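You operate a simulated robot arm through the tools that you are given. There is no shell and no other tool.

Carry out the task below with a simulated robot arm. There is one attempt and no reset: what you move stays moved.

## Task
Lay the came taped Round on the rail, open its pinched leaves, then roll it flat.
Fine: leave it on the rail, carriage parked, the others as they lie.

It is judged by the outcome, as a careful person would: the job done as asked, and still so three seconds after it is handed in. It fails if anything else is knocked over, pushed out of place, dropped, spilled or broken.

## Robot
A 6-joint arm with a two-finger gripper, fixed in place. Base frame: the origin is at the foot of the arm, x ahead of it, y to its left, z up; the work surface is at about z = 860. Lengths are in mm, angles in rad, forces in N, time in s.
Its first joint turns from -2.897 to 2.897 rad. Payload 2.45 kg.
The tool frame sits at the grasp point between the pads (the TCP): z along the fingers, y along the line on which they close. The tips reach 20 mm beyond it. The gripper opens to 140 mm. The gripper's body begins 168 mm behind the TCP.
Orientation is told as [roll, pitch, yaw] about the base's x, y, z axes, in that order, counted from this pose: with the fingers straight down and closing along the base's y, the tool's x points along the base's -x, its y along +y and its z along -z.

## Interface
- The arm moves only by the tool step_arm. Its arguments are lists of equal length, an entry for each row: "slide": the shift along the base's x, y, z in mm, a list of three; "rot": the turn, a rotation vector about the base's x, y, z in rad, a list of three; "grip": the opening, from 0 (shut) to 1 (fully open). In form: {"slide": [[tx, ty, tz], ...], "rot": [[ax, ay, az], ...], "grip": [grip, ...]}. A call has 1 to 20 rows; each row is the pose to reach, as a shift and turn from the pose commanded when the call began. A row lasts 0.2 s, in which the tool goes at most 50 mm and 0.15 rad; a call with a longer step from one row to the next is refused whole, and so is a gripper value outside its range. Where a pose cannot be reached the arm comes as near as it can. A force on the tool above 60 N (or 10 N above the force at the start of the call, whichever is more), or a blocked arm, ends the call early, and 0.2 s more pass. The fingers move at their own pace (about 45 mm/s each) and stop on an object; they squeeze with about 28 N. The grip force told is the motor's: it shows also when the fingers shut on nothing. Time passes only in rows, and 0.2 s behind the last, so rows that repeat a pose let the fingers close. The reply holds the time, the measured pose of the TCP, the force on the tool along the base axes, the opening and the grip force, in the units named above and with some noise, with the torque about the TCP (base axes, N m) and any sound that the robot's microphone picked up.
- Cameras (640 x 400 px; columns grow to the right, rows downward): "scene" is fixed at [214, -646.3, 1497.2]; the picture's right is [0.90, -0.43, 0.00], its down [-0.12, -0.26, -0.96] and it looks along [0.41, 0.87, -0.29] (base axes); focal length 313 px, centre (320, 200). "wrist" rides on the gripper at [78, 11, -209] in the tool frame; the picture's right is [-0.14, 0.99, 0.00], its down [-0.92, -0.13, -0.37] and it looks along [-0.36, -0.05, 0.93] (tool axes); focal length 280 px, centre (320, 200). There is no depth. A picture from a camera that has moved, and an enlarged one, comes with that camera's place and axes in the base frame and with its lens. The place of the scene camera against the robot may be out by one fixed shift of up to 18 mm in any direction.
- get_image(camera): a new picture of that camera. It takes no simulated time.
- inspect(camera, box): a new picture of the part [left, top, right, bottom] of that camera's present view, enlarged. It takes no simulated time.
- close_job(): hands the job in; it is judged then, once.

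Places have to be worked out from the pictures, the camera data and where the tool is seen. Open the gripper and draw the arm clear of the work before you hand the job in, unless the task says otherwise.

The tools are called after ">>>" as name(argument=value, ...) on one line, values as JSON. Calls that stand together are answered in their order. step_arm: Moves the arm, as the interface text tells. Its arguments: {"type":"object","properties":{"slide":{"type":"array","items":{"type":"array","items":{"type":"number"}}},"rot":{"type":"array","items":{"type":"array","items":{"type":"number"}}},"grip":{"type":"array","items":{"type":"number"}}},"required":["slide","rot","grip"]} The other tools are called the same way: get_image (camera) takes a picture; inspect (camera, box) takes an enlarged picture of a part of a camera's view; close_job () hands the job in.

At the start:

```text
clock: 0.0
eef_pos: [671.7, 123.8, 1218.5]
orientation: [0.001, 0.001, -0.001]
force: [0.4, -1.2, -0.2]
ft_torque: [-0.02, 0.0, -0.01]
finger_gap: 139.8
grip_force: 0.0
```

scene: 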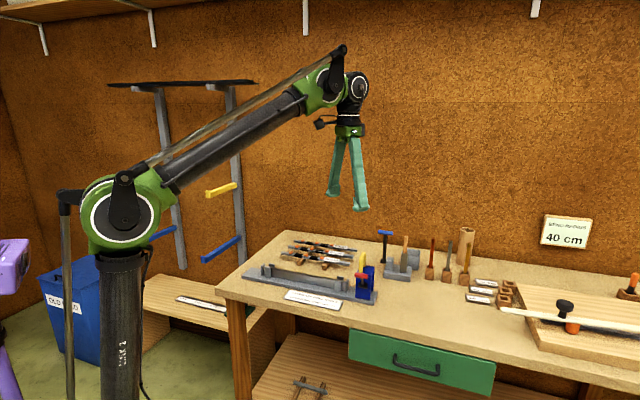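
wrist: 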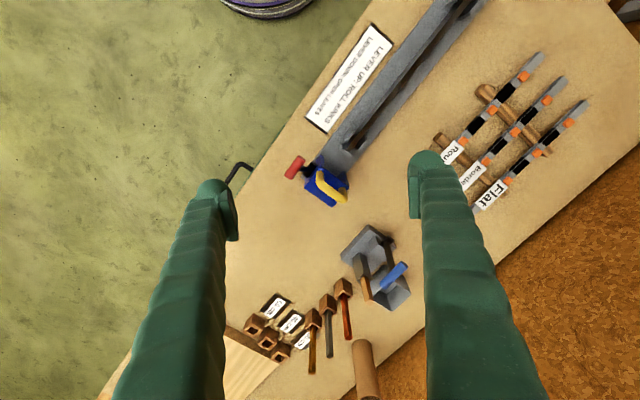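

I start by looking closely at the bench: the rail, the carriage, the tool racks and the taped cames.

>>> inspect(camera="scene", box=[230, 220, 400, 326])

>>> inspect(camera="wrist", box=[270, 0, 430, 220])

>>> inspect(camera="wrist", box=[400, 30, 620, 220])

>>> inspect(camera="scene", box=[360, 200, 640, 375])

```text
3.76 times, centred on (315, 273) of scene
camera zoom: at [214.0, -646.3, 1497.2], right [0.9, -0.43, 0.0], down [-0.12, -0.26, -0.96], along [0.41, 0.87, -0.29], focal length 1179 px, centre (339, -75)
```

zoom: 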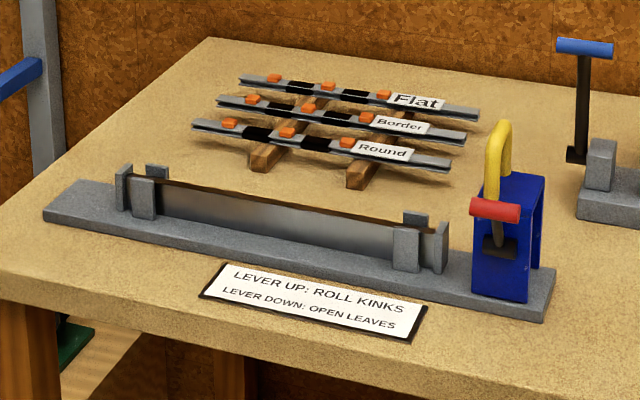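

```text
1.82 times, centred on (350, 110) of wrist
camera zoom: at [594.5, 133.4, 1428.5], right [0.14, 0.99, 0.0], down [0.92, -0.13, 0.37], along [0.36, -0.05, -0.93], focal length 510 px, centre (266, 364)
```

zoom: 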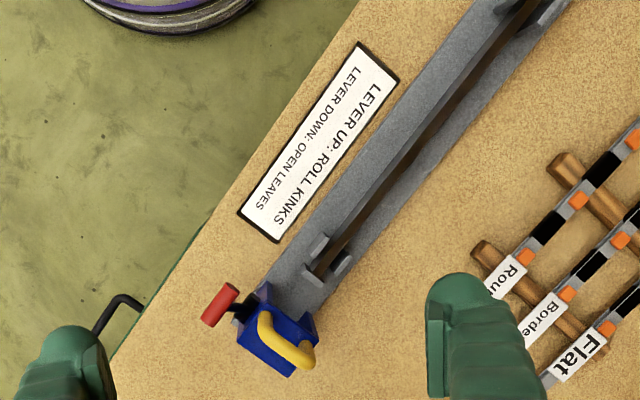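

```text
2.11 times, centred on (510, 125) of wrist
camera zoom: at [594.5, 133.4, 1428.5], right [0.14, 0.99, 0.0], down [0.92, -0.13, 0.37], along [0.36, -0.05, -0.93], focal length 590 px, centre (-80, 358)
```

zoom: 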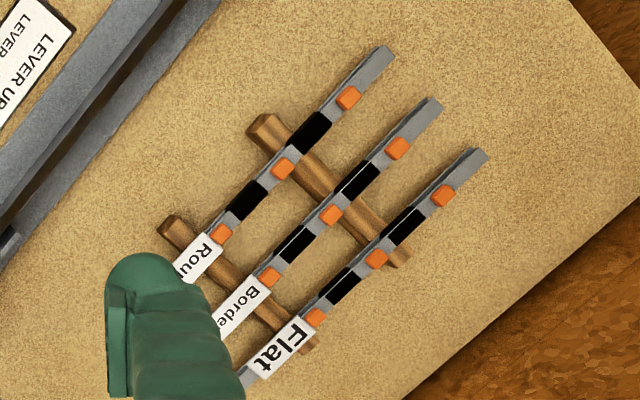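

```text
2.29 times, centred on (500, 288) of scene
camera zoom: at [214.0, -646.3, 1497.2], right [0.9, -0.43, 0.0], down [-0.12, -0.26, -0.96], along [0.41, 0.87, -0.29], focal length 716 px, centre (-91, 0)
```

zoom: 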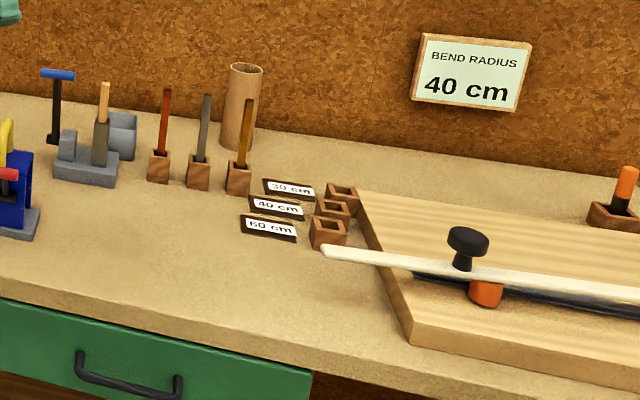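

The bench is turned about 45°, with the rail running from the carriage (about x 736, y 122) to about (400, 450). I turn the tool to line up with it and go over the rail for a closer view.

>>> step_arm(slide=[[-17, 28, -10], [-35, 55, -20], [-52, 83, -30], [-70, 110, -40], [-87, 138, -50], [-105, 166, -60], [-105, 166, -60]], rot=[[0, 0, -0.131], [0, 0, -0.262], [0, 0, -0.393], [0, 0, -0.524], [0, 0, -0.655], [0, 0, -0.785], [0, 0, -0.785]], grip=[1, 1, 1, 1, 1, 1, 1])

>>> get_image(camera="wrist")

>>> get_image(camera="scene")

```text
clock: 1.6
eef_pos: [567.8, 292.2, 1158.1]
orientation: [0.002, 0.0, -0.788]
force: [0.4, 0.4, -1.0]
ft_torque: [0.02, 0.02, 0.0]
finger_gap: 139.9
grip_force: 0.1
```

```text
taken
camera wrist: at [521.2, 353.3, 1368.4], right [0.8, 0.6, 0.0], down [0.56, -0.74, 0.37], along [0.22, -0.29, -0.93], focal length 280 px, centre (320, 200)
```

wrist: 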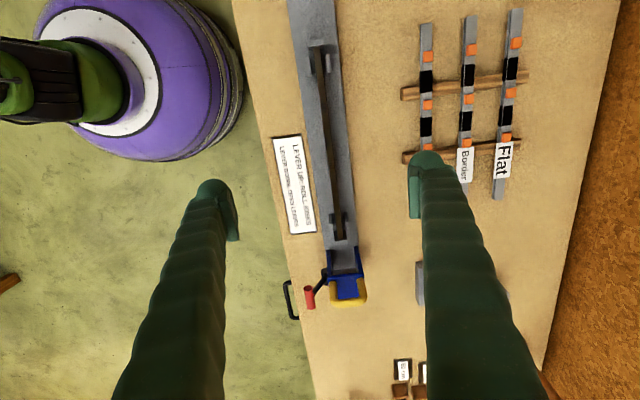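

```text
taken
```

scene: 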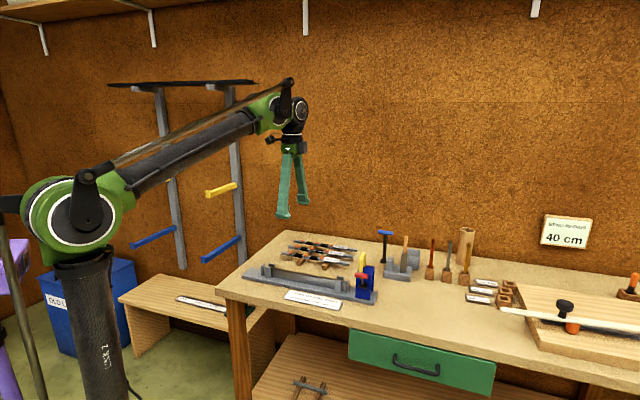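

I enlarge the rail, carriage and came in this view.

>>> inspect(camera="wrist", box=[270, 0, 400, 160])

>>> inspect(camera="wrist", box=[260, 180, 420, 320])

>>> inspect(camera="wrist", box=[390, 0, 550, 210])

>>> inspect(camera="scene", box=[335, 240, 395, 310])

>>> inspect(camera="scene", box=[275, 235, 365, 275])

```text
2.50 times, centred on (335, 80) of wrist
camera zoom: at [521.2, 353.3, 1368.4], right [0.8, 0.6, 0.0], down [0.56, -0.74, 0.37], along [0.22, -0.29, -0.93], focal length 701 px, centre (282, 500)
```

zoom: 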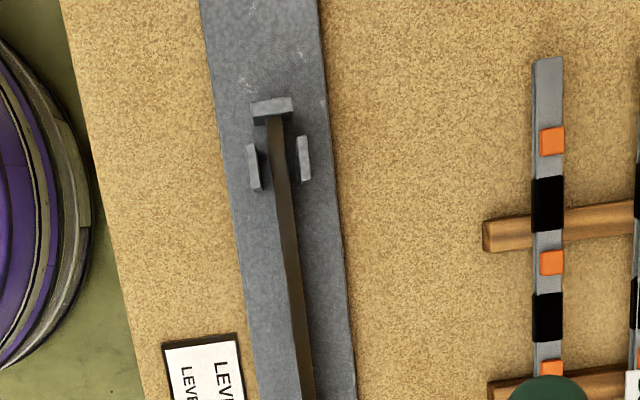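

```text
2.86 times, centred on (340, 250) of wrist
camera zoom: at [521.2, 353.3, 1368.4], right [0.8, 0.6, 0.0], down [0.56, -0.74, 0.37], along [0.22, -0.29, -0.93], focal length 801 px, centre (263, 57)
```

zoom: 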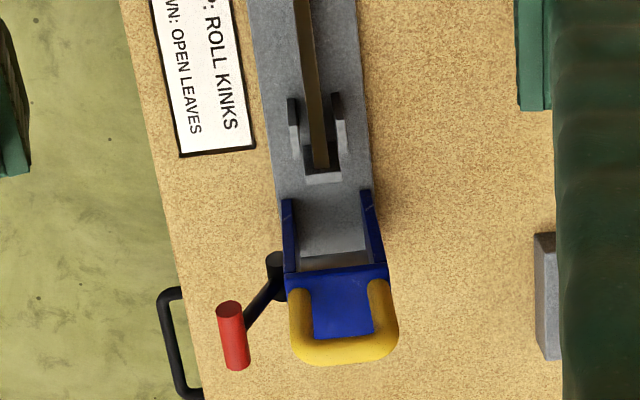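

```text
1.90 times, centred on (470, 105) of wrist
camera zoom: at [521.2, 353.3, 1368.4], right [0.8, 0.6, 0.0], down [0.56, -0.74, 0.37], along [0.22, -0.29, -0.93], focal length 534 px, centre (34, 381)
```

zoom: 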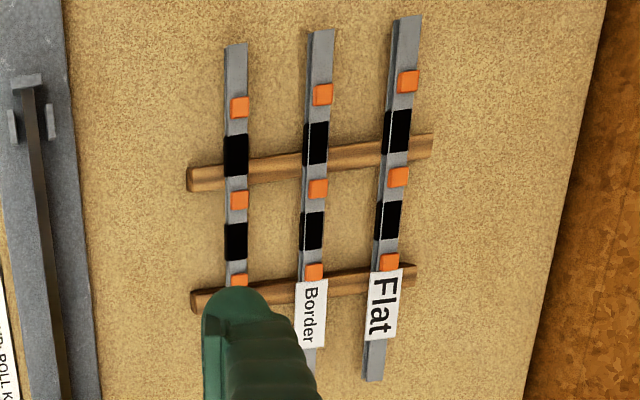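

```text
5.71 times, centred on (365, 275) of scene
camera zoom: at [214.0, -646.3, 1497.2], right [0.9, -0.43, 0.0], down [-0.12, -0.26, -0.96], along [0.41, 0.87, -0.29], focal length 1790 px, centre (63, -229)
```

zoom: 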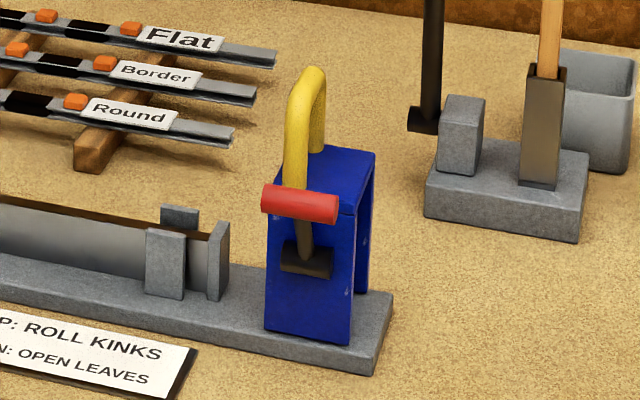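

```text
7.11 times, centred on (320, 255) of scene
camera zoom: at [214.0, -646.3, 1497.2], right [0.9, -0.43, 0.0], down [-0.12, -0.26, -0.96], along [0.41, 0.87, -0.29], focal length 2227 px, centre (320, -191)
```

zoom: 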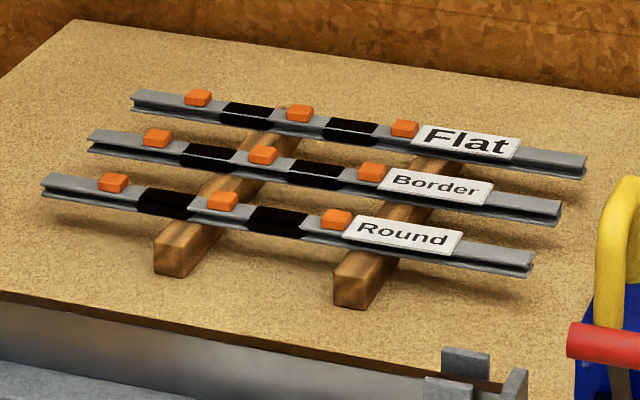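

The lever stands up at about (701, 85, 989) and swings outward, and the yellow loop tops the carriage. I now go above the Round came to measure it from closer.

>>> step_arm(slide=[[24, 30, -20], [48, 60, -40], [72, 90, -60], [95, 120, -80], [95, 120, -80]], rot=[[0, 0, 0], [0, 0, 0], [0, 0, 0], [0, 0, 0], [0, 0, 0]], grip=[1, 1, 1, 1, 1])

>>> get_image(camera="wrist")

```text
clock: 2.8
eef_pos: [660.3, 408.6, 1081.0]
orientation: [-0.001, 0.0, -0.785]
force: [0.4, -0.5, 0.2]
ft_torque: [-0.04, 0.03, 0.01]
finger_gap: 140.2
grip_force: 0.1
```

```text
taken
camera wrist: at [613.6, 470.5, 1289.7], right [0.8, 0.6, 0.0], down [0.56, -0.74, 0.37], along [0.22, -0.29, -0.93], focal length 280 px, centre (320, 200)
```

wrist: 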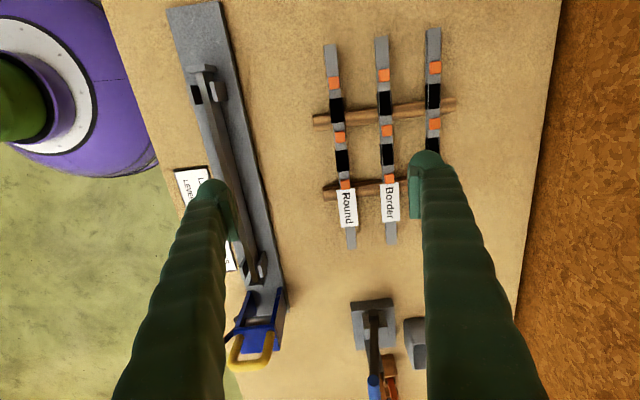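

I enlarge the came and the rail in this picture to measure them.

>>> inspect(camera="wrist", box=[270, 30, 460, 150])

>>> inspect(camera="wrist", box=[270, 130, 430, 260])

>>> inspect(camera="wrist", box=[150, 0, 310, 100])

>>> inspect(camera="wrist", box=[180, 230, 340, 390])

```text
3.33 times, centred on (365, 90) of wrist
camera zoom: at [613.6, 470.5, 1289.7], right [0.8, 0.6, 0.0], down [0.56, -0.74, 0.37], along [0.22, -0.29, -0.93], focal length 935 px, centre (170, 567)
```

zoom: 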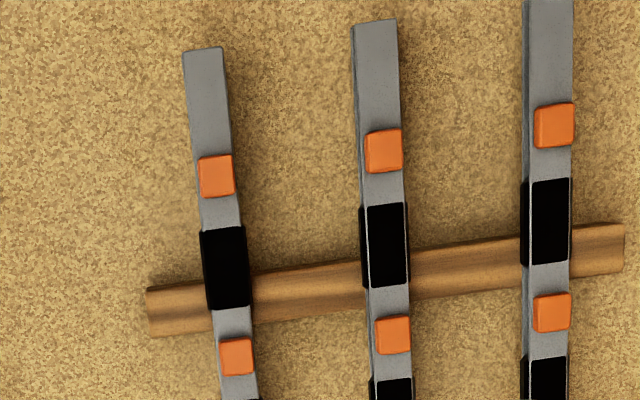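

```text
3.08 times, centred on (350, 195) of wrist
camera zoom: at [613.6, 470.5, 1289.7], right [0.8, 0.6, 0.0], down [0.56, -0.74, 0.37], along [0.22, -0.29, -0.93], focal length 863 px, centre (228, 215)
```

zoom: 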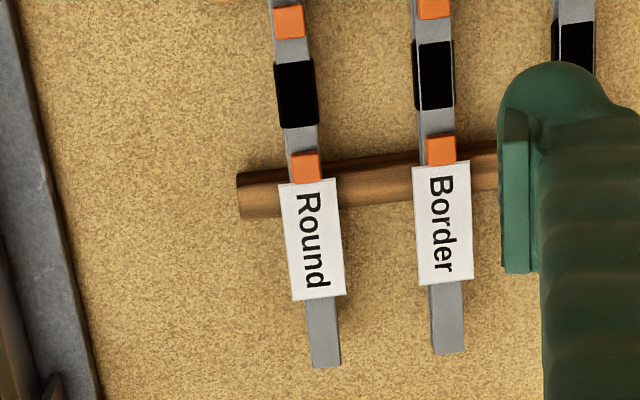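

```text
4.00 times, centred on (230, 50) of wrist
camera zoom: at [613.6, 470.5, 1289.7], right [0.8, 0.6, 0.0], down [0.56, -0.74, 0.37], along [0.22, -0.29, -0.93], focal length 1122 px, centre (680, 800)
```

zoom: 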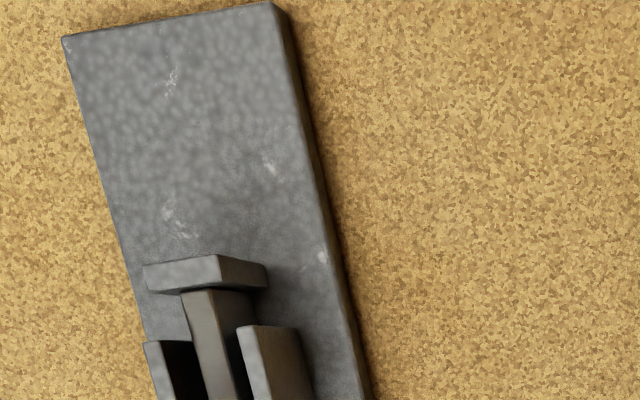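

```text
2.50 times, centred on (260, 310) of wrist
camera zoom: at [613.6, 470.5, 1289.7], right [0.8, 0.6, 0.0], down [0.56, -0.74, 0.37], along [0.22, -0.29, -0.93], focal length 701 px, centre (470, -75)
```

zoom: 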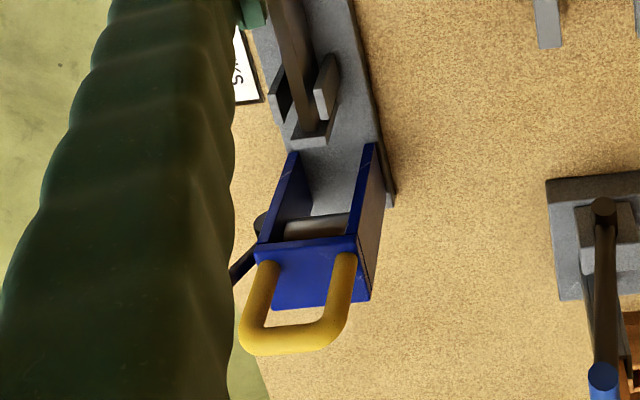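

Two views together put the Round came's top at z ≈ 890, ends near (592, 520) and (801, 308), so its centre is near (696, 414) at the second black patch. The bar top is at about z 912 from (484, 396) to (705, 173), centre (595, 285), turned -45.3°. I narrow the fingers to about 50 mm and go above the came centre.

>>> step_arm(slide=[[12, 2, -30], [24, 3, -60], [35, 4, -90], [35, 4, -119], [35, 4, -119], [35, 4, -119]], rot=[[0, 0, -0.002], [0, 0, -0.004], [0, 0, -0.005], [0, 0, -0.005], [0, 0, -0.005], [0, 0, -0.005]], grip=[0.36, 0.36, 0.36, 0.36, 0.36, 0.36])

>>> get_image(camera="wrist")

>>> inspect(camera="wrist", box=[240, 100, 400, 200])

>>> inspect(camera="scene", box=[260, 200, 380, 275])

```text
clock: 4.2
eef_pos: [696.7, 410.2, 958.9]
orientation: [0.002, 0.002, -0.79]
force: [-0.1, 0.9, 0.4]
ft_torque: [-0.03, -0.02, 0.02]
finger_gap: 50.5
grip_force: 0.0
```

```text
taken
camera wrist: at [650.8, 473.8, 1168.6], right [0.8, 0.6, 0.0], down [0.56, -0.74, 0.37], along [0.22, -0.3, -0.93], focal length 280 px, centre (320, 200)
```

wrist: 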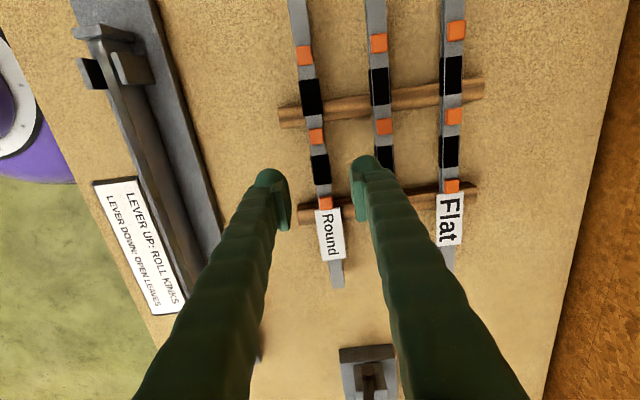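

```text
4.00 times, centred on (320, 150) of wrist
camera zoom: at [650.8, 473.8, 1168.6], right [0.8, 0.6, 0.0], down [0.56, -0.74, 0.37], along [0.22, -0.3, -0.93], focal length 1122 px, centre (320, 400)
```

zoom: 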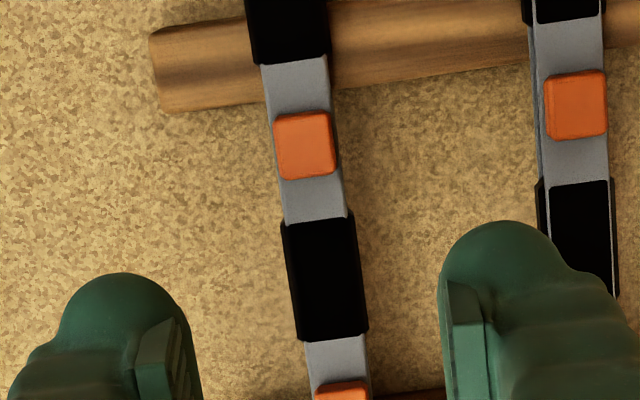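

```text
5.33 times, centred on (320, 238) of scene
camera zoom: at [214.0, -646.3, 1497.2], right [0.9, -0.43, 0.0], down [-0.12, -0.26, -0.96], along [0.41, 0.87, -0.29], focal length 1670 px, centre (320, 0)
```

zoom: 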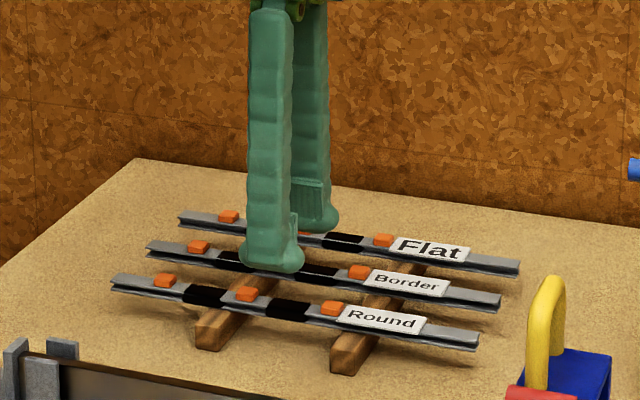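

The came centre reads (697.6, 413.3) and the TCP is at about (697.9, 410.7), so I shift 2.6 mm in y and go down to z ≈ 888, keeping the fingers open.

>>> step_arm(slide=[[-0.3, 2.6, -25], [-0.3, 2.6, -50], [-0.3, 2.6, -65], [-0.3, 2.6, -72], [-0.3, 2.6, -72]], rot=[[0, 0, 0], [0, 0, 0], [0, 0, 0], [0, 0, 0], [0, 0, 0]], grip=[0.36, 0.36, 0.36, 0.36, 0.36])

>>> get_image(camera="wrist")

>>> inspect(camera="scene", box=[260, 200, 380, 275])

```text
clock: 5.4
eef_pos: [696.4, 416.4, 888.4]
orientation: [0.001, -0.001, -0.79]
force: [1.0, -0.1, 0.5]
ft_torque: [-0.02, 0.0, 0.01]
finger_gap: 50.6
grip_force: 0.0
```

```text
taken
camera wrist: at [650.0, 478.9, 1097.2], right [0.8, 0.6, 0.0], down [0.56, -0.74, 0.37], along [0.22, -0.3, -0.93], focal length 280 px, centre (320, 200)
```

wrist: 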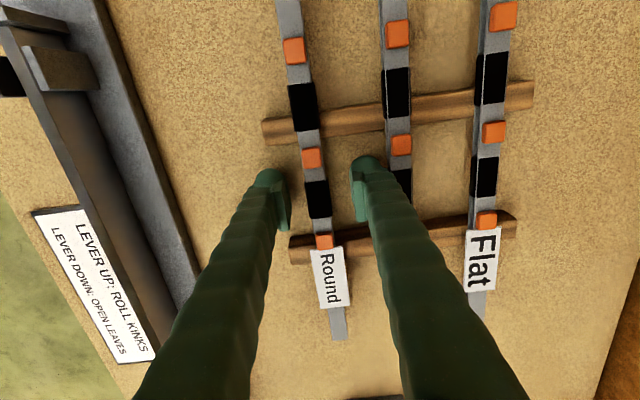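

```text
5.33 times, centred on (320, 238) of scene
camera zoom: at [214.0, -646.3, 1497.2], right [0.9, -0.43, 0.0], down [-0.12, -0.26, -0.96], along [0.41, 0.87, -0.29], focal length 1670 px, centre (320, 0)
```

zoom: 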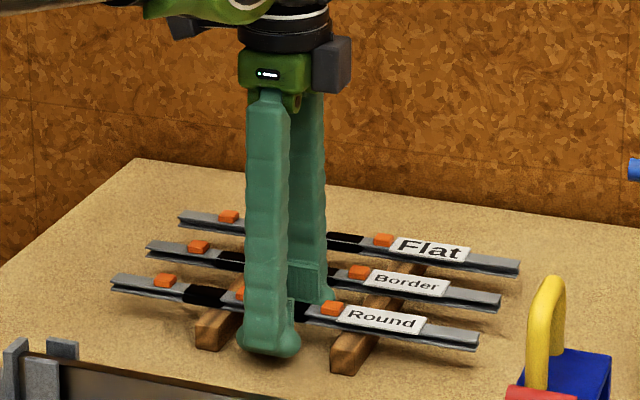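

I check the came's position between the fingers up close before closing.

>>> inspect(camera="wrist", box=[240, 140, 400, 240])

```text
4.00 times, centred on (320, 190) of wrist
camera zoom: at [650.0, 478.9, 1097.2], right [0.8, 0.6, 0.0], down [0.56, -0.74, 0.37], along [0.22, -0.3, -0.93], focal length 1122 px, centre (320, 240)
```

zoom: 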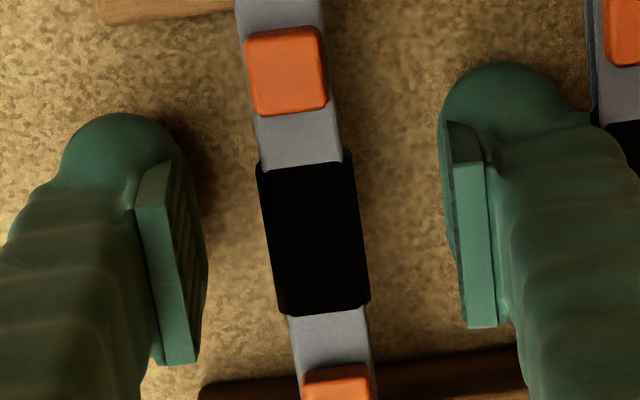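

The came sits about 2 mm to the left of the finger midline, so I shift by (-1.5, -1.5) and close on it.

>>> step_arm(slide=[[-1.5, -1.5, 0], [-1.5, -1.5, 0], [-1.5, -1.5, 0], [-1.5, -1.5, 0], [-1.5, -1.5, 0], [-1.5, -1.5, 0]], rot=[[0, 0, 0], [0, 0, 0], [0, 0, 0], [0, 0, 0], [0, 0, 0], [0, 0, 0]], grip=[0.36, 0.25, 0.15, 0.08, 0.08, 0.08])

>>> inspect(camera="wrist", box=[240, 140, 400, 240])

```text
clock: 6.8
eef_pos: [694.3, 414.8, 887.4]
orientation: [0.001, 0.0, -0.791]
force: [0.3, 0.4, 0.6]
ft_torque: [-0.03, -0.04, 0.03]
finger_gap: 13.0
grip_force: 27.3
```

```text
4.00 times, centred on (320, 190) of wrist
camera zoom: at [648.7, 477.1, 1097.3], right [0.8, 0.6, 0.0], down [0.56, -0.74, 0.37], along [0.22, -0.3, -0.93], focal length 1122 px, centre (320, 240)
```

zoom: 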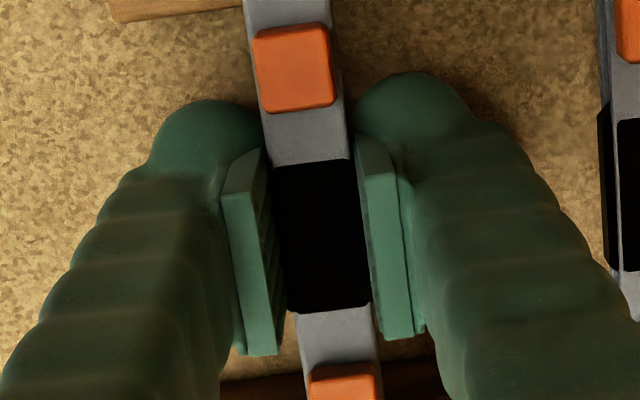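

The grip is firm (27 N, gap 13 mm). I lift the came straight up and carry it to hover over the rail's centre.

>>> step_arm(slide=[[-0.0, 0, 10], [0, 0, 30], [0, 0, 60], [0, 0, 90], [0, 0, 112], [-10, -13, 112], [-28, -36, 112], [-48, -62, 112], [-70, -90, 112], [-90, -116, 112], [-101, -129, 112], [-101, -129, 112]], rot=[[0, 0, 0], [0, 0, 0], [0, 0, 0], [0, 0, 0], [0, 0, 0], [0, 0, 0], [0, 0, 0], [0, 0, 0], [0, 0, 0], [0, 0, 0], [0, 0, 0], [0, 0, 0]], grip=[0.04, 0.04, 0.04, 0.04, 0.04, 0.04, 0.04, 0.04, 0.04, 0.04, 0.04, 0.04])

>>> get_image(camera="wrist")

>>> get_image(camera="scene")

>>> inspect(camera="scene", box=[230, 200, 390, 310])

```text
clock: 9.4
eef_pos: [593.9, 286.3, 999.8]
orientation: [0.001, 0.0, -0.792]
force: [0.5, 0.6, -1.1]
ft_torque: [0.0, 0.0, 0.02]
finger_gap: 13.2
grip_force: 28.0
```

```text
taken
camera wrist: at [547.9, 348.5, 1208.7], right [0.8, 0.6, 0.0], down [0.56, -0.74, 0.37], along [0.22, -0.3, -0.93], focal length 280 px, centre (320, 200)
```

wrist: 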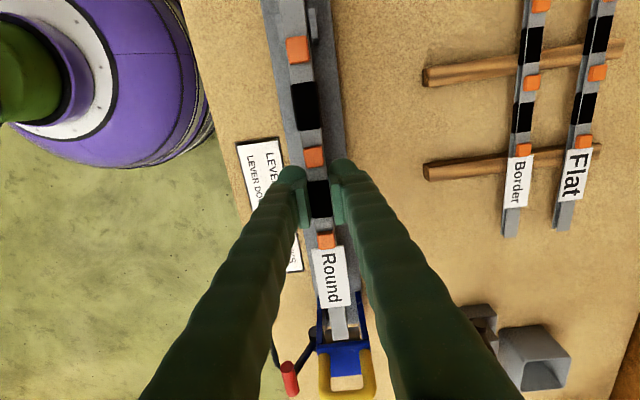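

```text
taken
```

scene: 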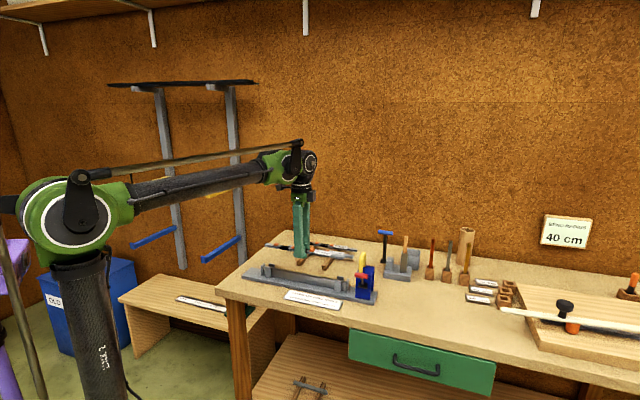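

```text
3.64 times, centred on (310, 255) of scene
camera zoom: at [214.0, -646.3, 1497.2], right [0.9, -0.43, 0.0], down [-0.12, -0.26, -0.96], along [0.41, 0.87, -0.29], focal length 1139 px, centre (356, 0)
```

zoom: 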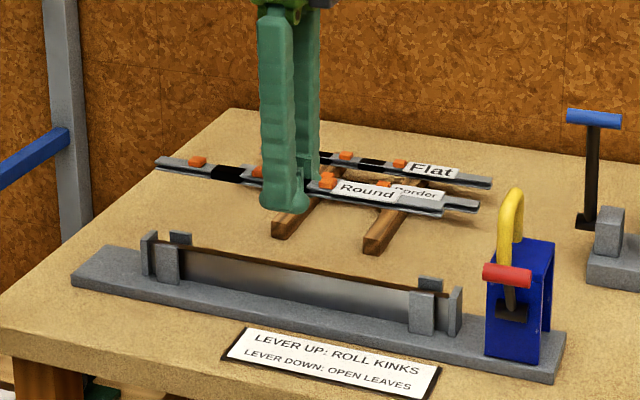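

I enlarge the near and far ends to compare the came with the rail's posts.

>>> inspect(camera="wrist", box=[260, 0, 360, 70])

>>> inspect(camera="wrist", box=[290, 230, 400, 400])

```text
5.71 times, centred on (310, 35) of wrist
camera zoom: at [547.9, 348.5, 1208.7], right [0.8, 0.6, 0.0], down [0.56, -0.74, 0.37], along [0.22, -0.3, -0.93], focal length 1602 px, centre (377, 1143)
```

zoom: 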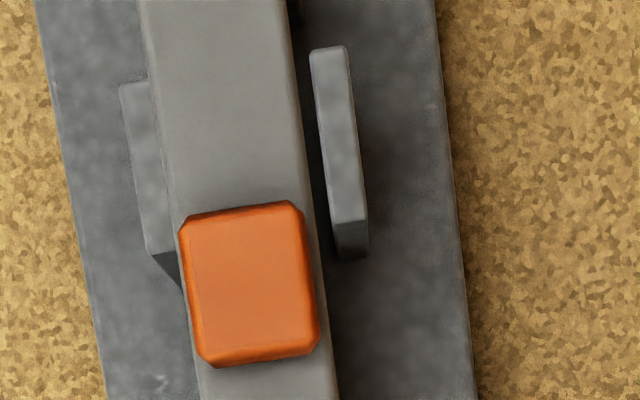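

```text
2.35 times, centred on (345, 315) of wrist
camera zoom: at [547.9, 348.5, 1208.7], right [0.8, 0.6, 0.0], down [0.56, -0.74, 0.37], along [0.22, -0.3, -0.93], focal length 660 px, centre (261, -71)
```

zoom: 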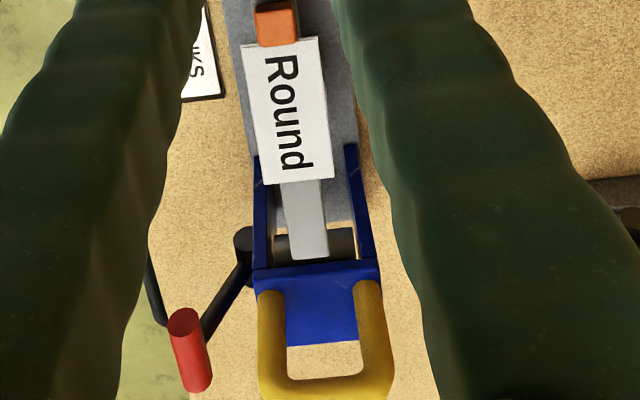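

The came's ends clear the end stops by about 6–8 mm on each side, and it lies roughly 1.5 mm too far toward the bench side relative to the posts. I correct that and go down to just above the posts.

>>> step_arm(slide=[[-1.1, -1.1, -12], [-1.1, -1.1, -25], [-1.1, -1.1, -38], [-1.1, -1.1, -48], [-1.1, -1.1, -48]], rot=[[0, 0, 0], [0, 0, 0], [0, 0, 0], [0, 0, 0], [0, 0, 0]], grip=[0.04, 0.04, 0.04, 0.04, 0.04])

>>> get_image(camera="wrist")

>>> inspect(camera="wrist", box=[240, 0, 340, 70])

>>> inspect(camera="scene", box=[230, 235, 390, 310])

>>> inspect(camera="scene", box=[315, 250, 385, 305])

>>> inspect(camera="wrist", box=[290, 230, 400, 400])

```text
clock: 10.6
eef_pos: [592.9, 283.6, 953.3]
orientation: [0.0, 0.0, -0.791]
force: [-0.1, 0.2, -1.8]
ft_torque: [0.0, 0.0, 0.01]
finger_gap: 12.8
grip_force: 27.5
```

```text
taken
camera wrist: at [546.8, 346.7, 1162.0], right [0.8, 0.6, 0.0], down [0.56, -0.74, 0.37], along [0.22, -0.3, -0.93], focal length 280 px, centre (320, 200)
```

wrist: 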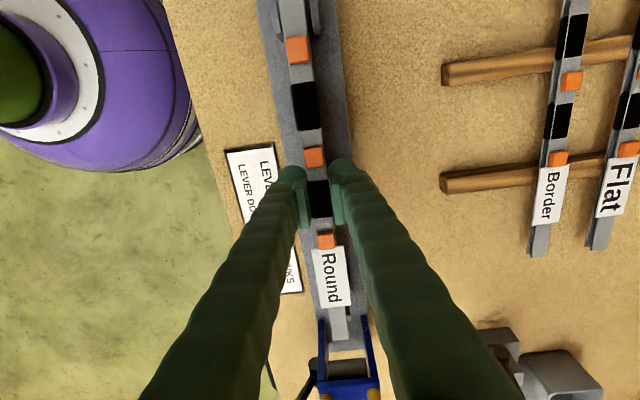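

```text
5.71 times, centred on (290, 35) of wrist
camera zoom: at [546.8, 346.7, 1162.0], right [0.8, 0.6, 0.0], down [0.56, -0.74, 0.37], along [0.22, -0.3, -0.93], focal length 1602 px, centre (491, 1143)
```

zoom: 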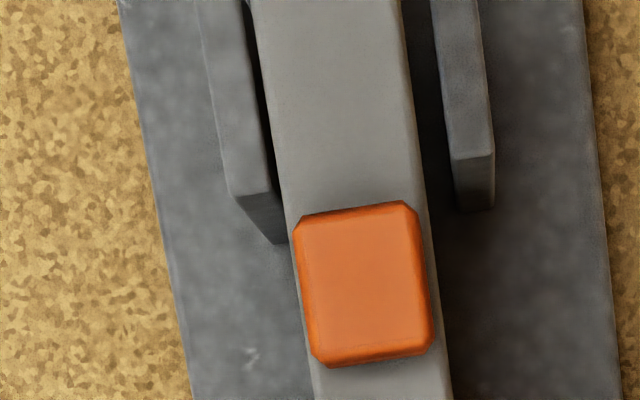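

```text
4.00 times, centred on (310, 272) of scene
camera zoom: at [214.0, -646.3, 1497.2], right [0.9, -0.43, 0.0], down [-0.12, -0.26, -0.96], along [0.41, 0.87, -0.29], focal length 1253 px, centre (360, -90)
```

zoom: 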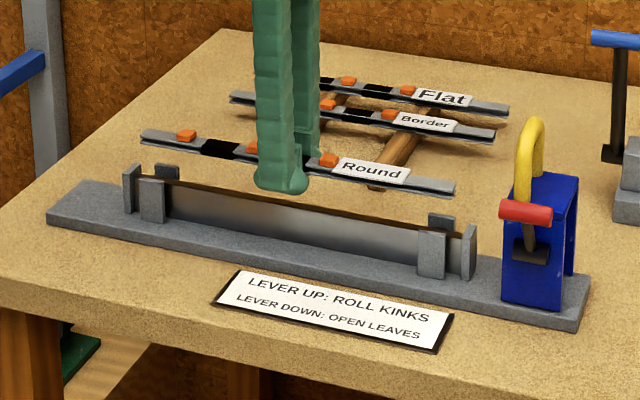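

```text
7.27 times, centred on (350, 278) of scene
camera zoom: at [214.0, -646.3, 1497.2], right [0.9, -0.43, 0.0], down [-0.12, -0.26, -0.96], along [0.41, 0.87, -0.29], focal length 2278 px, centre (102, -364)
```

zoom: 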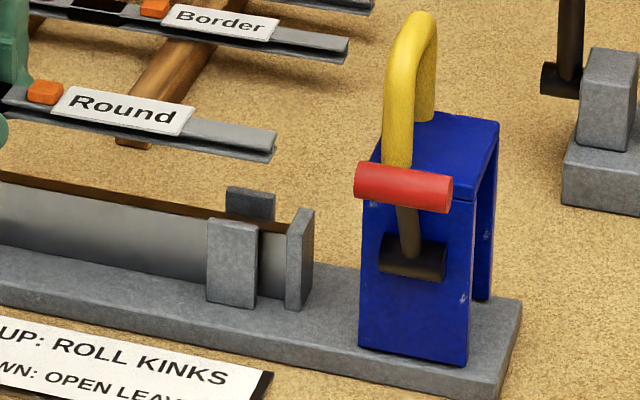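

```text
2.35 times, centred on (345, 315) of wrist
camera zoom: at [546.8, 346.7, 1162.0], right [0.8, 0.6, 0.0], down [0.56, -0.74, 0.37], along [0.22, -0.3, -0.93], focal length 660 px, centre (261, -71)
```

zoom: 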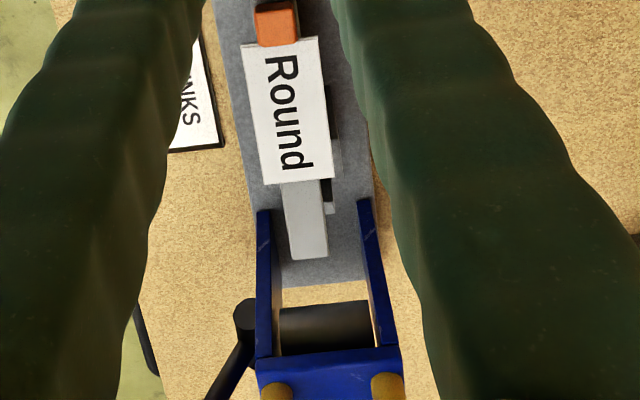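

The came is centred between the far posts within about 0.2 mm. I check the near posts more closely before going down.

>>> inspect(camera="wrist", box=[305, 255, 385, 355])

>>> inspect(camera="scene", box=[255, 255, 305, 295])

```text
4.00 times, centred on (345, 305) of wrist
camera zoom: at [546.8, 346.7, 1162.0], right [0.8, 0.6, 0.0], down [0.56, -0.74, 0.37], along [0.22, -0.3, -0.93], focal length 1122 px, centre (220, -220)
```

zoom: 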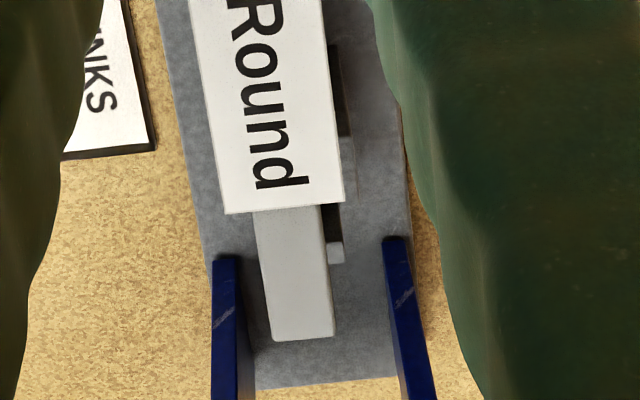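

```text
10.00 times, centred on (280, 275) of scene
camera zoom: at [214.0, -646.3, 1497.2], right [0.9, -0.43, 0.0], down [-0.12, -0.26, -0.96], along [0.41, 0.87, -0.29], focal length 3132 px, centre (720, -550)
```

zoom: 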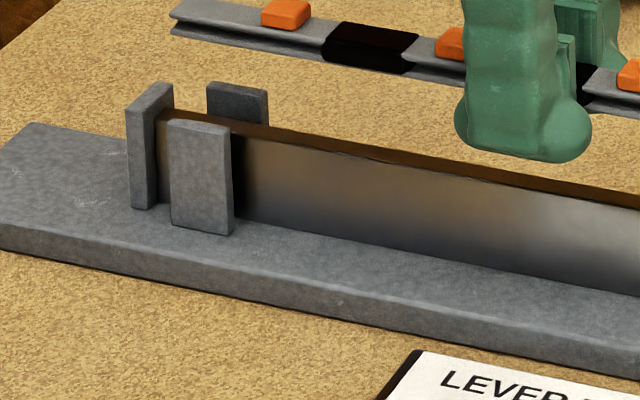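

The near post agrees and the came is aligned within about 1 mm, with clearance of 3 mm or more each side. I turn it 0.004 rad and lower it in small steps while watching the force.

>>> step_arm(slide=[[0, 0, -8], [0, 0, -16], [0, 0, -23], [0, 0, -27], [0, 0, -27]], rot=[[0, 0, 0.004], [0, 0, 0.004], [0, 0, 0.004], [0, 0, 0.004], [0, 0, 0.004]], grip=[0.04, 0.04, 0.04, 0.04, 0.04])

>>> inspect(camera="scene", box=[255, 250, 355, 300])

>>> inspect(camera="wrist", box=[240, 0, 340, 70])

```text
clock: 11.8
eef_pos: [592.6, 284.4, 925.7]
orientation: [0.001, 0.0, -0.787]
force: [-0.8, 0.7, -1.0]
ft_torque: [-0.03, 0.01, 0.0]
finger_gap: 13.2
grip_force: 28.9
```

```text
6.40 times, centred on (305, 275) of scene
camera zoom: at [214.0, -646.3, 1497.2], right [0.9, -0.43, 0.0], down [-0.12, -0.26, -0.96], along [0.41, 0.87, -0.29], focal length 2004 px, centre (416, -280)
```

zoom: 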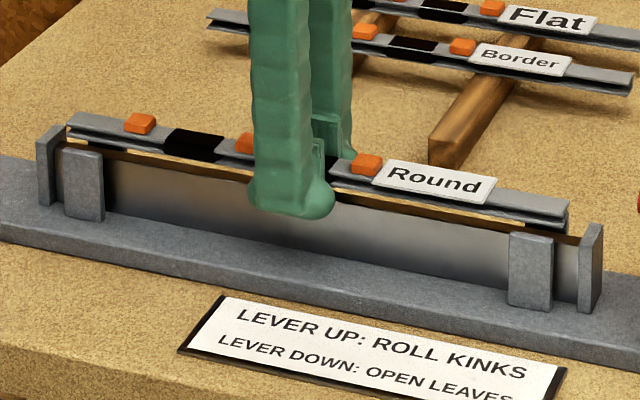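

```text
5.71 times, centred on (290, 35) of wrist
camera zoom: at [546.8, 347.0, 1134.7], right [0.8, 0.6, 0.0], down [0.56, -0.74, 0.37], along [0.22, -0.29, -0.93], focal length 1602 px, centre (491, 1143)
```

zoom: 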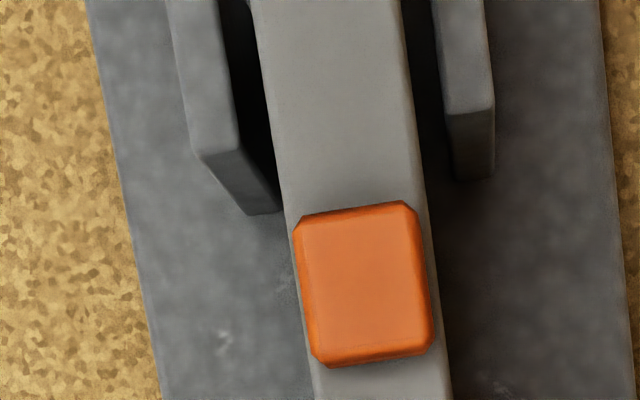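

The came sits between all the posts with some millimetres still to go. I lower it on, 3–4 mm at a time, with a small sideways trim.

>>> step_arm(slide=[[-0.5, -0.5, -1.5], [-0.5, -0.5, -3], [-0.5, -0.5, -4], [-0.5, -0.5, -4]], rot=[[0, 0, 0], [0, 0, 0], [0, 0, 0], [0, 0, 0]], grip=[0.04, 0.04, 0.04, 0.04])

>>> inspect(camera="scene", box=[255, 250, 355, 300])

```text
clock: 12.8
eef_pos: [591.3, 284.5, 920.2]
orientation: [0.001, 0.0, -0.787]
force: [-0.3, 0.7, -1.8]
ft_torque: [0.0, 0.0, 0.02]
finger_gap: 13.1
grip_force: 28.2
```

```text
6.40 times, centred on (305, 275) of scene
camera zoom: at [214.0, -646.3, 1497.2], right [0.9, -0.43, 0.0], down [-0.12, -0.26, -0.96], along [0.41, 0.87, -0.29], focal length 2004 px, centre (416, -280)
```

zoom: 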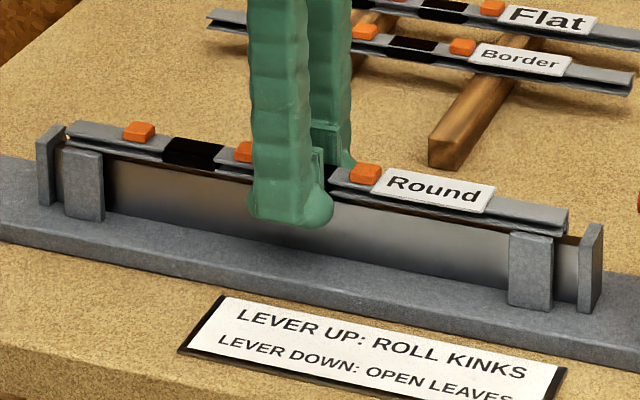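

No contact force yet, so I keep lowering in small steps.

>>> step_arm(slide=[[0, 0, -1], [0, 0, -2], [0, 0, -2]], rot=[[0, 0, 0], [0, 0, 0], [0, 0, 0]], grip=[0.04, 0.04, 0.04])

>>> inspect(camera="scene", box=[255, 250, 355, 300])

```text
clock: 13.6
eef_pos: [592.1, 283.8, 918.4]
orientation: [-0.001, -0.001, -0.786]
force: [-0.6, 0.3, -1.4]
ft_torque: [-0.01, -0.01, 0.04]
finger_gap: 12.9
grip_force: 28.2
```

```text
6.40 times, centred on (305, 275) of scene
camera zoom: at [214.0, -646.3, 1497.2], right [0.9, -0.43, 0.0], down [-0.12, -0.26, -0.96], along [0.41, 0.87, -0.29], focal length 2004 px, centre (416, -280)
```

zoom: 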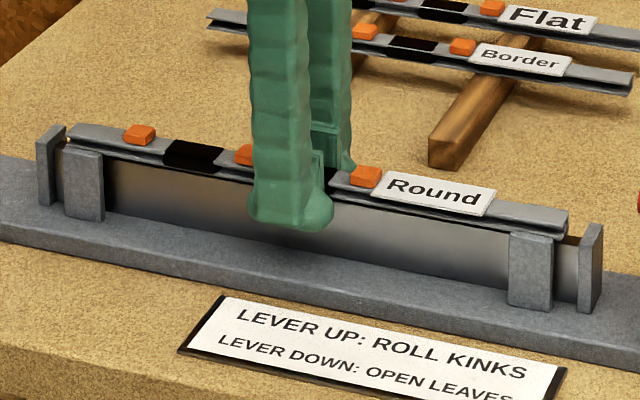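

Still free (force unchanged at about -1.5 N), so I continue down another 2–3 mm.

>>> step_arm(slide=[[0, 0, -1], [0, 0, -2], [0, 0, -2]], rot=[[0, 0, 0], [0, 0, 0], [0, 0, 0]], grip=[0.04, 0.04, 0.04])

>>> inspect(camera="scene", box=[255, 250, 355, 300])

```text
clock: 14.4
eef_pos: [591.6, 283.5, 916.4]
orientation: [-0.001, -0.001, -0.788]
force: [0.1, -0.5, -1.9]
ft_torque: [0.01, 0.0, -0.02]
finger_gap: 13.2
grip_force: 27.6
```

```text
6.40 times, centred on (305, 275) of scene
camera zoom: at [214.0, -646.3, 1497.2], right [0.9, -0.43, 0.0], down [-0.12, -0.26, -0.96], along [0.41, 0.87, -0.29], focal length 2004 px, centre (416, -280)
```

zoom: 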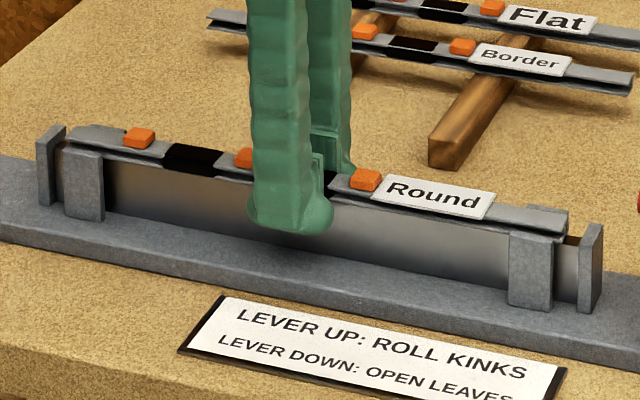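

Still no contact force, so I lower a further 2 mm and look again.

>>> step_arm(slide=[[0, 0, -1], [0, 0, -2], [0, 0, -2]], rot=[[0, 0, 0], [0, 0, 0], [0, 0, 0]], grip=[0.04, 0.04, 0.04])

>>> inspect(camera="scene", box=[255, 255, 305, 295])

>>> inspect(camera="scene", box=[310, 260, 360, 300])

```text
clock: 15.2
eef_pos: [592.1, 283.6, 915.4]
orientation: [0.001, 0.001, -0.788]
force: [2.3, 1.5, 19.4]
ft_torque: [0.04, -0.01, -0.01]
finger_gap: 13.0
grip_force: 27.9
```

```text
10.00 times, centred on (280, 275) of scene
camera zoom: at [214.0, -646.3, 1497.2], right [0.9, -0.43, 0.0], down [-0.12, -0.26, -0.96], along [0.41, 0.87, -0.29], focal length 3132 px, centre (720, -550)
```

zoom: 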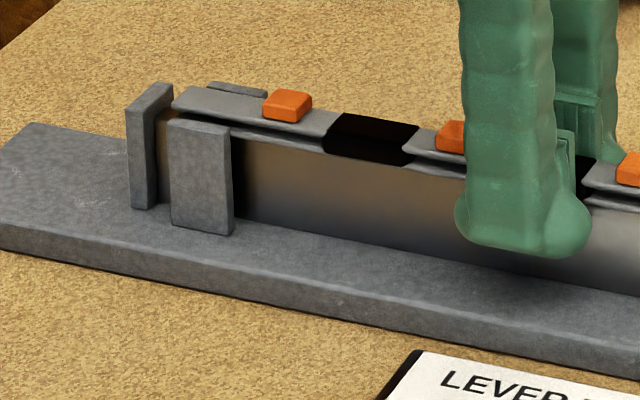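

```text
10.00 times, centred on (335, 280) of scene
camera zoom: at [214.0, -646.3, 1497.2], right [0.9, -0.43, 0.0], down [-0.12, -0.26, -0.96], along [0.41, 0.87, -0.29], focal length 3132 px, centre (170, -600)
```

zoom: 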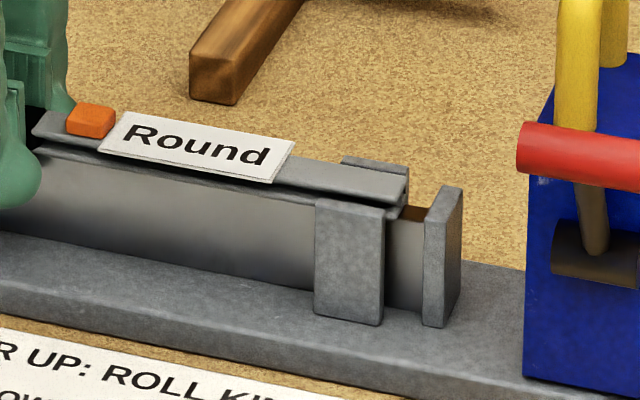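

The came touches the bar now (19 N up) and lies between both pairs of posts with the ends inside the stops. I ease off 1 mm, open gently and rise straight up.

>>> step_arm(slide=[[0, 0, 1], [0, 0, 1], [0, 0, 1], [0, 0, 1], [0, 0, 1], [0, 0, 1]], rot=[[0, 0, 0], [0, 0, 0], [0, 0, 0], [0, 0, 0], [0, 0, 0], [0, 0, 0]], grip=[0.06, 0.1, 0.15, 0.22, 0.3, 0.36])

>>> inspect(camera="scene", box=[255, 250, 355, 300])

>>> inspect(camera="wrist", box=[240, 0, 400, 240])

```text
clock: 16.6
eef_pos: [592.0, 284.2, 916.6]
orientation: [0.0, -0.001, -0.786]
force: [0.4, -0.8, 0.1]
ft_torque: [0.02, 0.02, -0.02]
finger_gap: 50.5
grip_force: 0.1
```

```text
6.40 times, centred on (305, 275) of scene
camera zoom: at [214.0, -646.3, 1497.2], right [0.9, -0.43, 0.0], down [-0.12, -0.26, -0.96], along [0.41, 0.87, -0.29], focal length 2004 px, centre (416, -280)
```

zoom: 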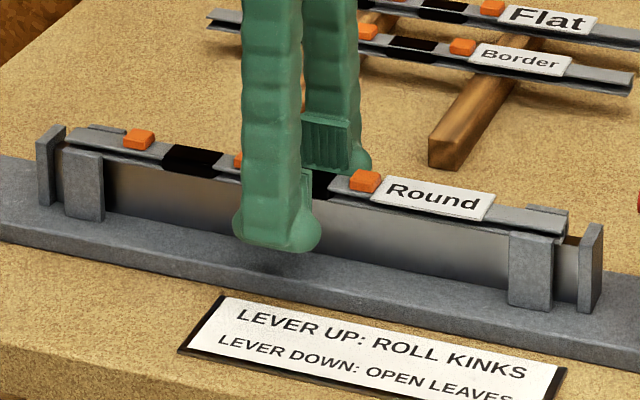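

```text
1.67 times, centred on (320, 120) of wrist
camera zoom: at [545.6, 345.8, 1125.1], right [0.8, 0.6, 0.0], down [0.56, -0.74, 0.37], along [0.22, -0.29, -0.93], focal length 467 px, centre (320, 333)
```

zoom: 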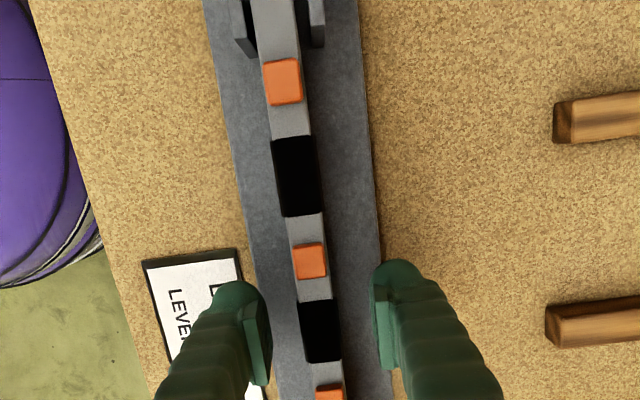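

The came lies on the bar and the fingers are free. I rise clear and move over the carriage for a close view of the lever and handle.

>>> step_arm(slide=[[0, 0, 30], [0, 0, 70], [0, 0, 115], [0, 0, 160], [20, -35, 190], [40, -70, 205], [60, -110, 205], [80, -150, 205], [100, -185, 205], [100, -185, 205]], rot=[[0, 0, 0], [0, 0, 0], [0, 0, 0], [0, 0, 0], [0, 0, 0], [0, 0, 0], [0, 0, 0], [0, 0, 0], [0, 0, 0], [0, 0, 0]], grip=[0.36, 0.36, 0.36, 0.5, 0.7, 1, 1, 1, 1, 1])

>>> get_image(camera="wrist")

>>> get_image(camera="scene")

>>> inspect(camera="wrist", box=[240, 130, 440, 270])

```text
refused: row 5 steps farther than a row can; nothing moved
```

```text
taken
camera wrist: at [545.6, 345.8, 1125.1], right [0.8, 0.6, 0.0], down [0.56, -0.74, 0.37], along [0.22, -0.29, -0.93], focal length 280 px, centre (320, 200)
```

wrist: 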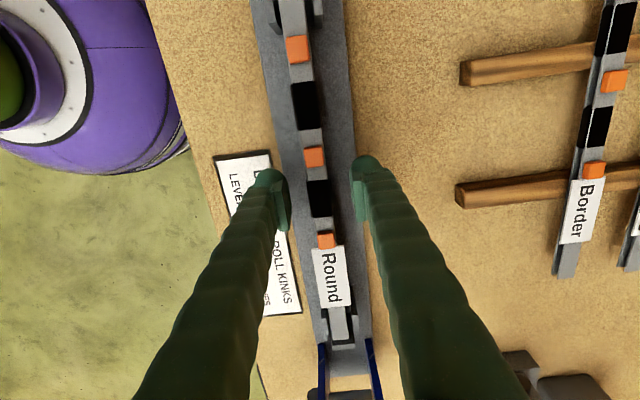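

```text
taken
```

scene: 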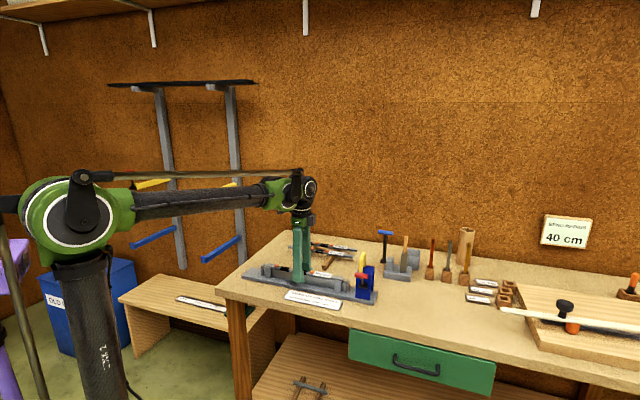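

```text
2.86 times, centred on (340, 200) of wrist
camera zoom: at [545.6, 345.8, 1125.1], right [0.8, 0.6, 0.0], down [0.56, -0.74, 0.37], along [0.22, -0.29, -0.93], focal length 801 px, centre (263, 200)
```

zoom: 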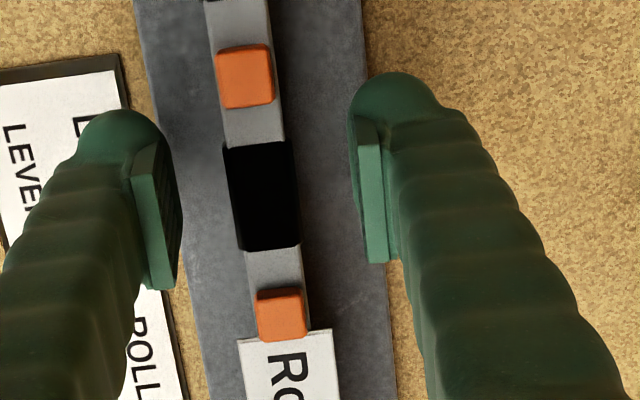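

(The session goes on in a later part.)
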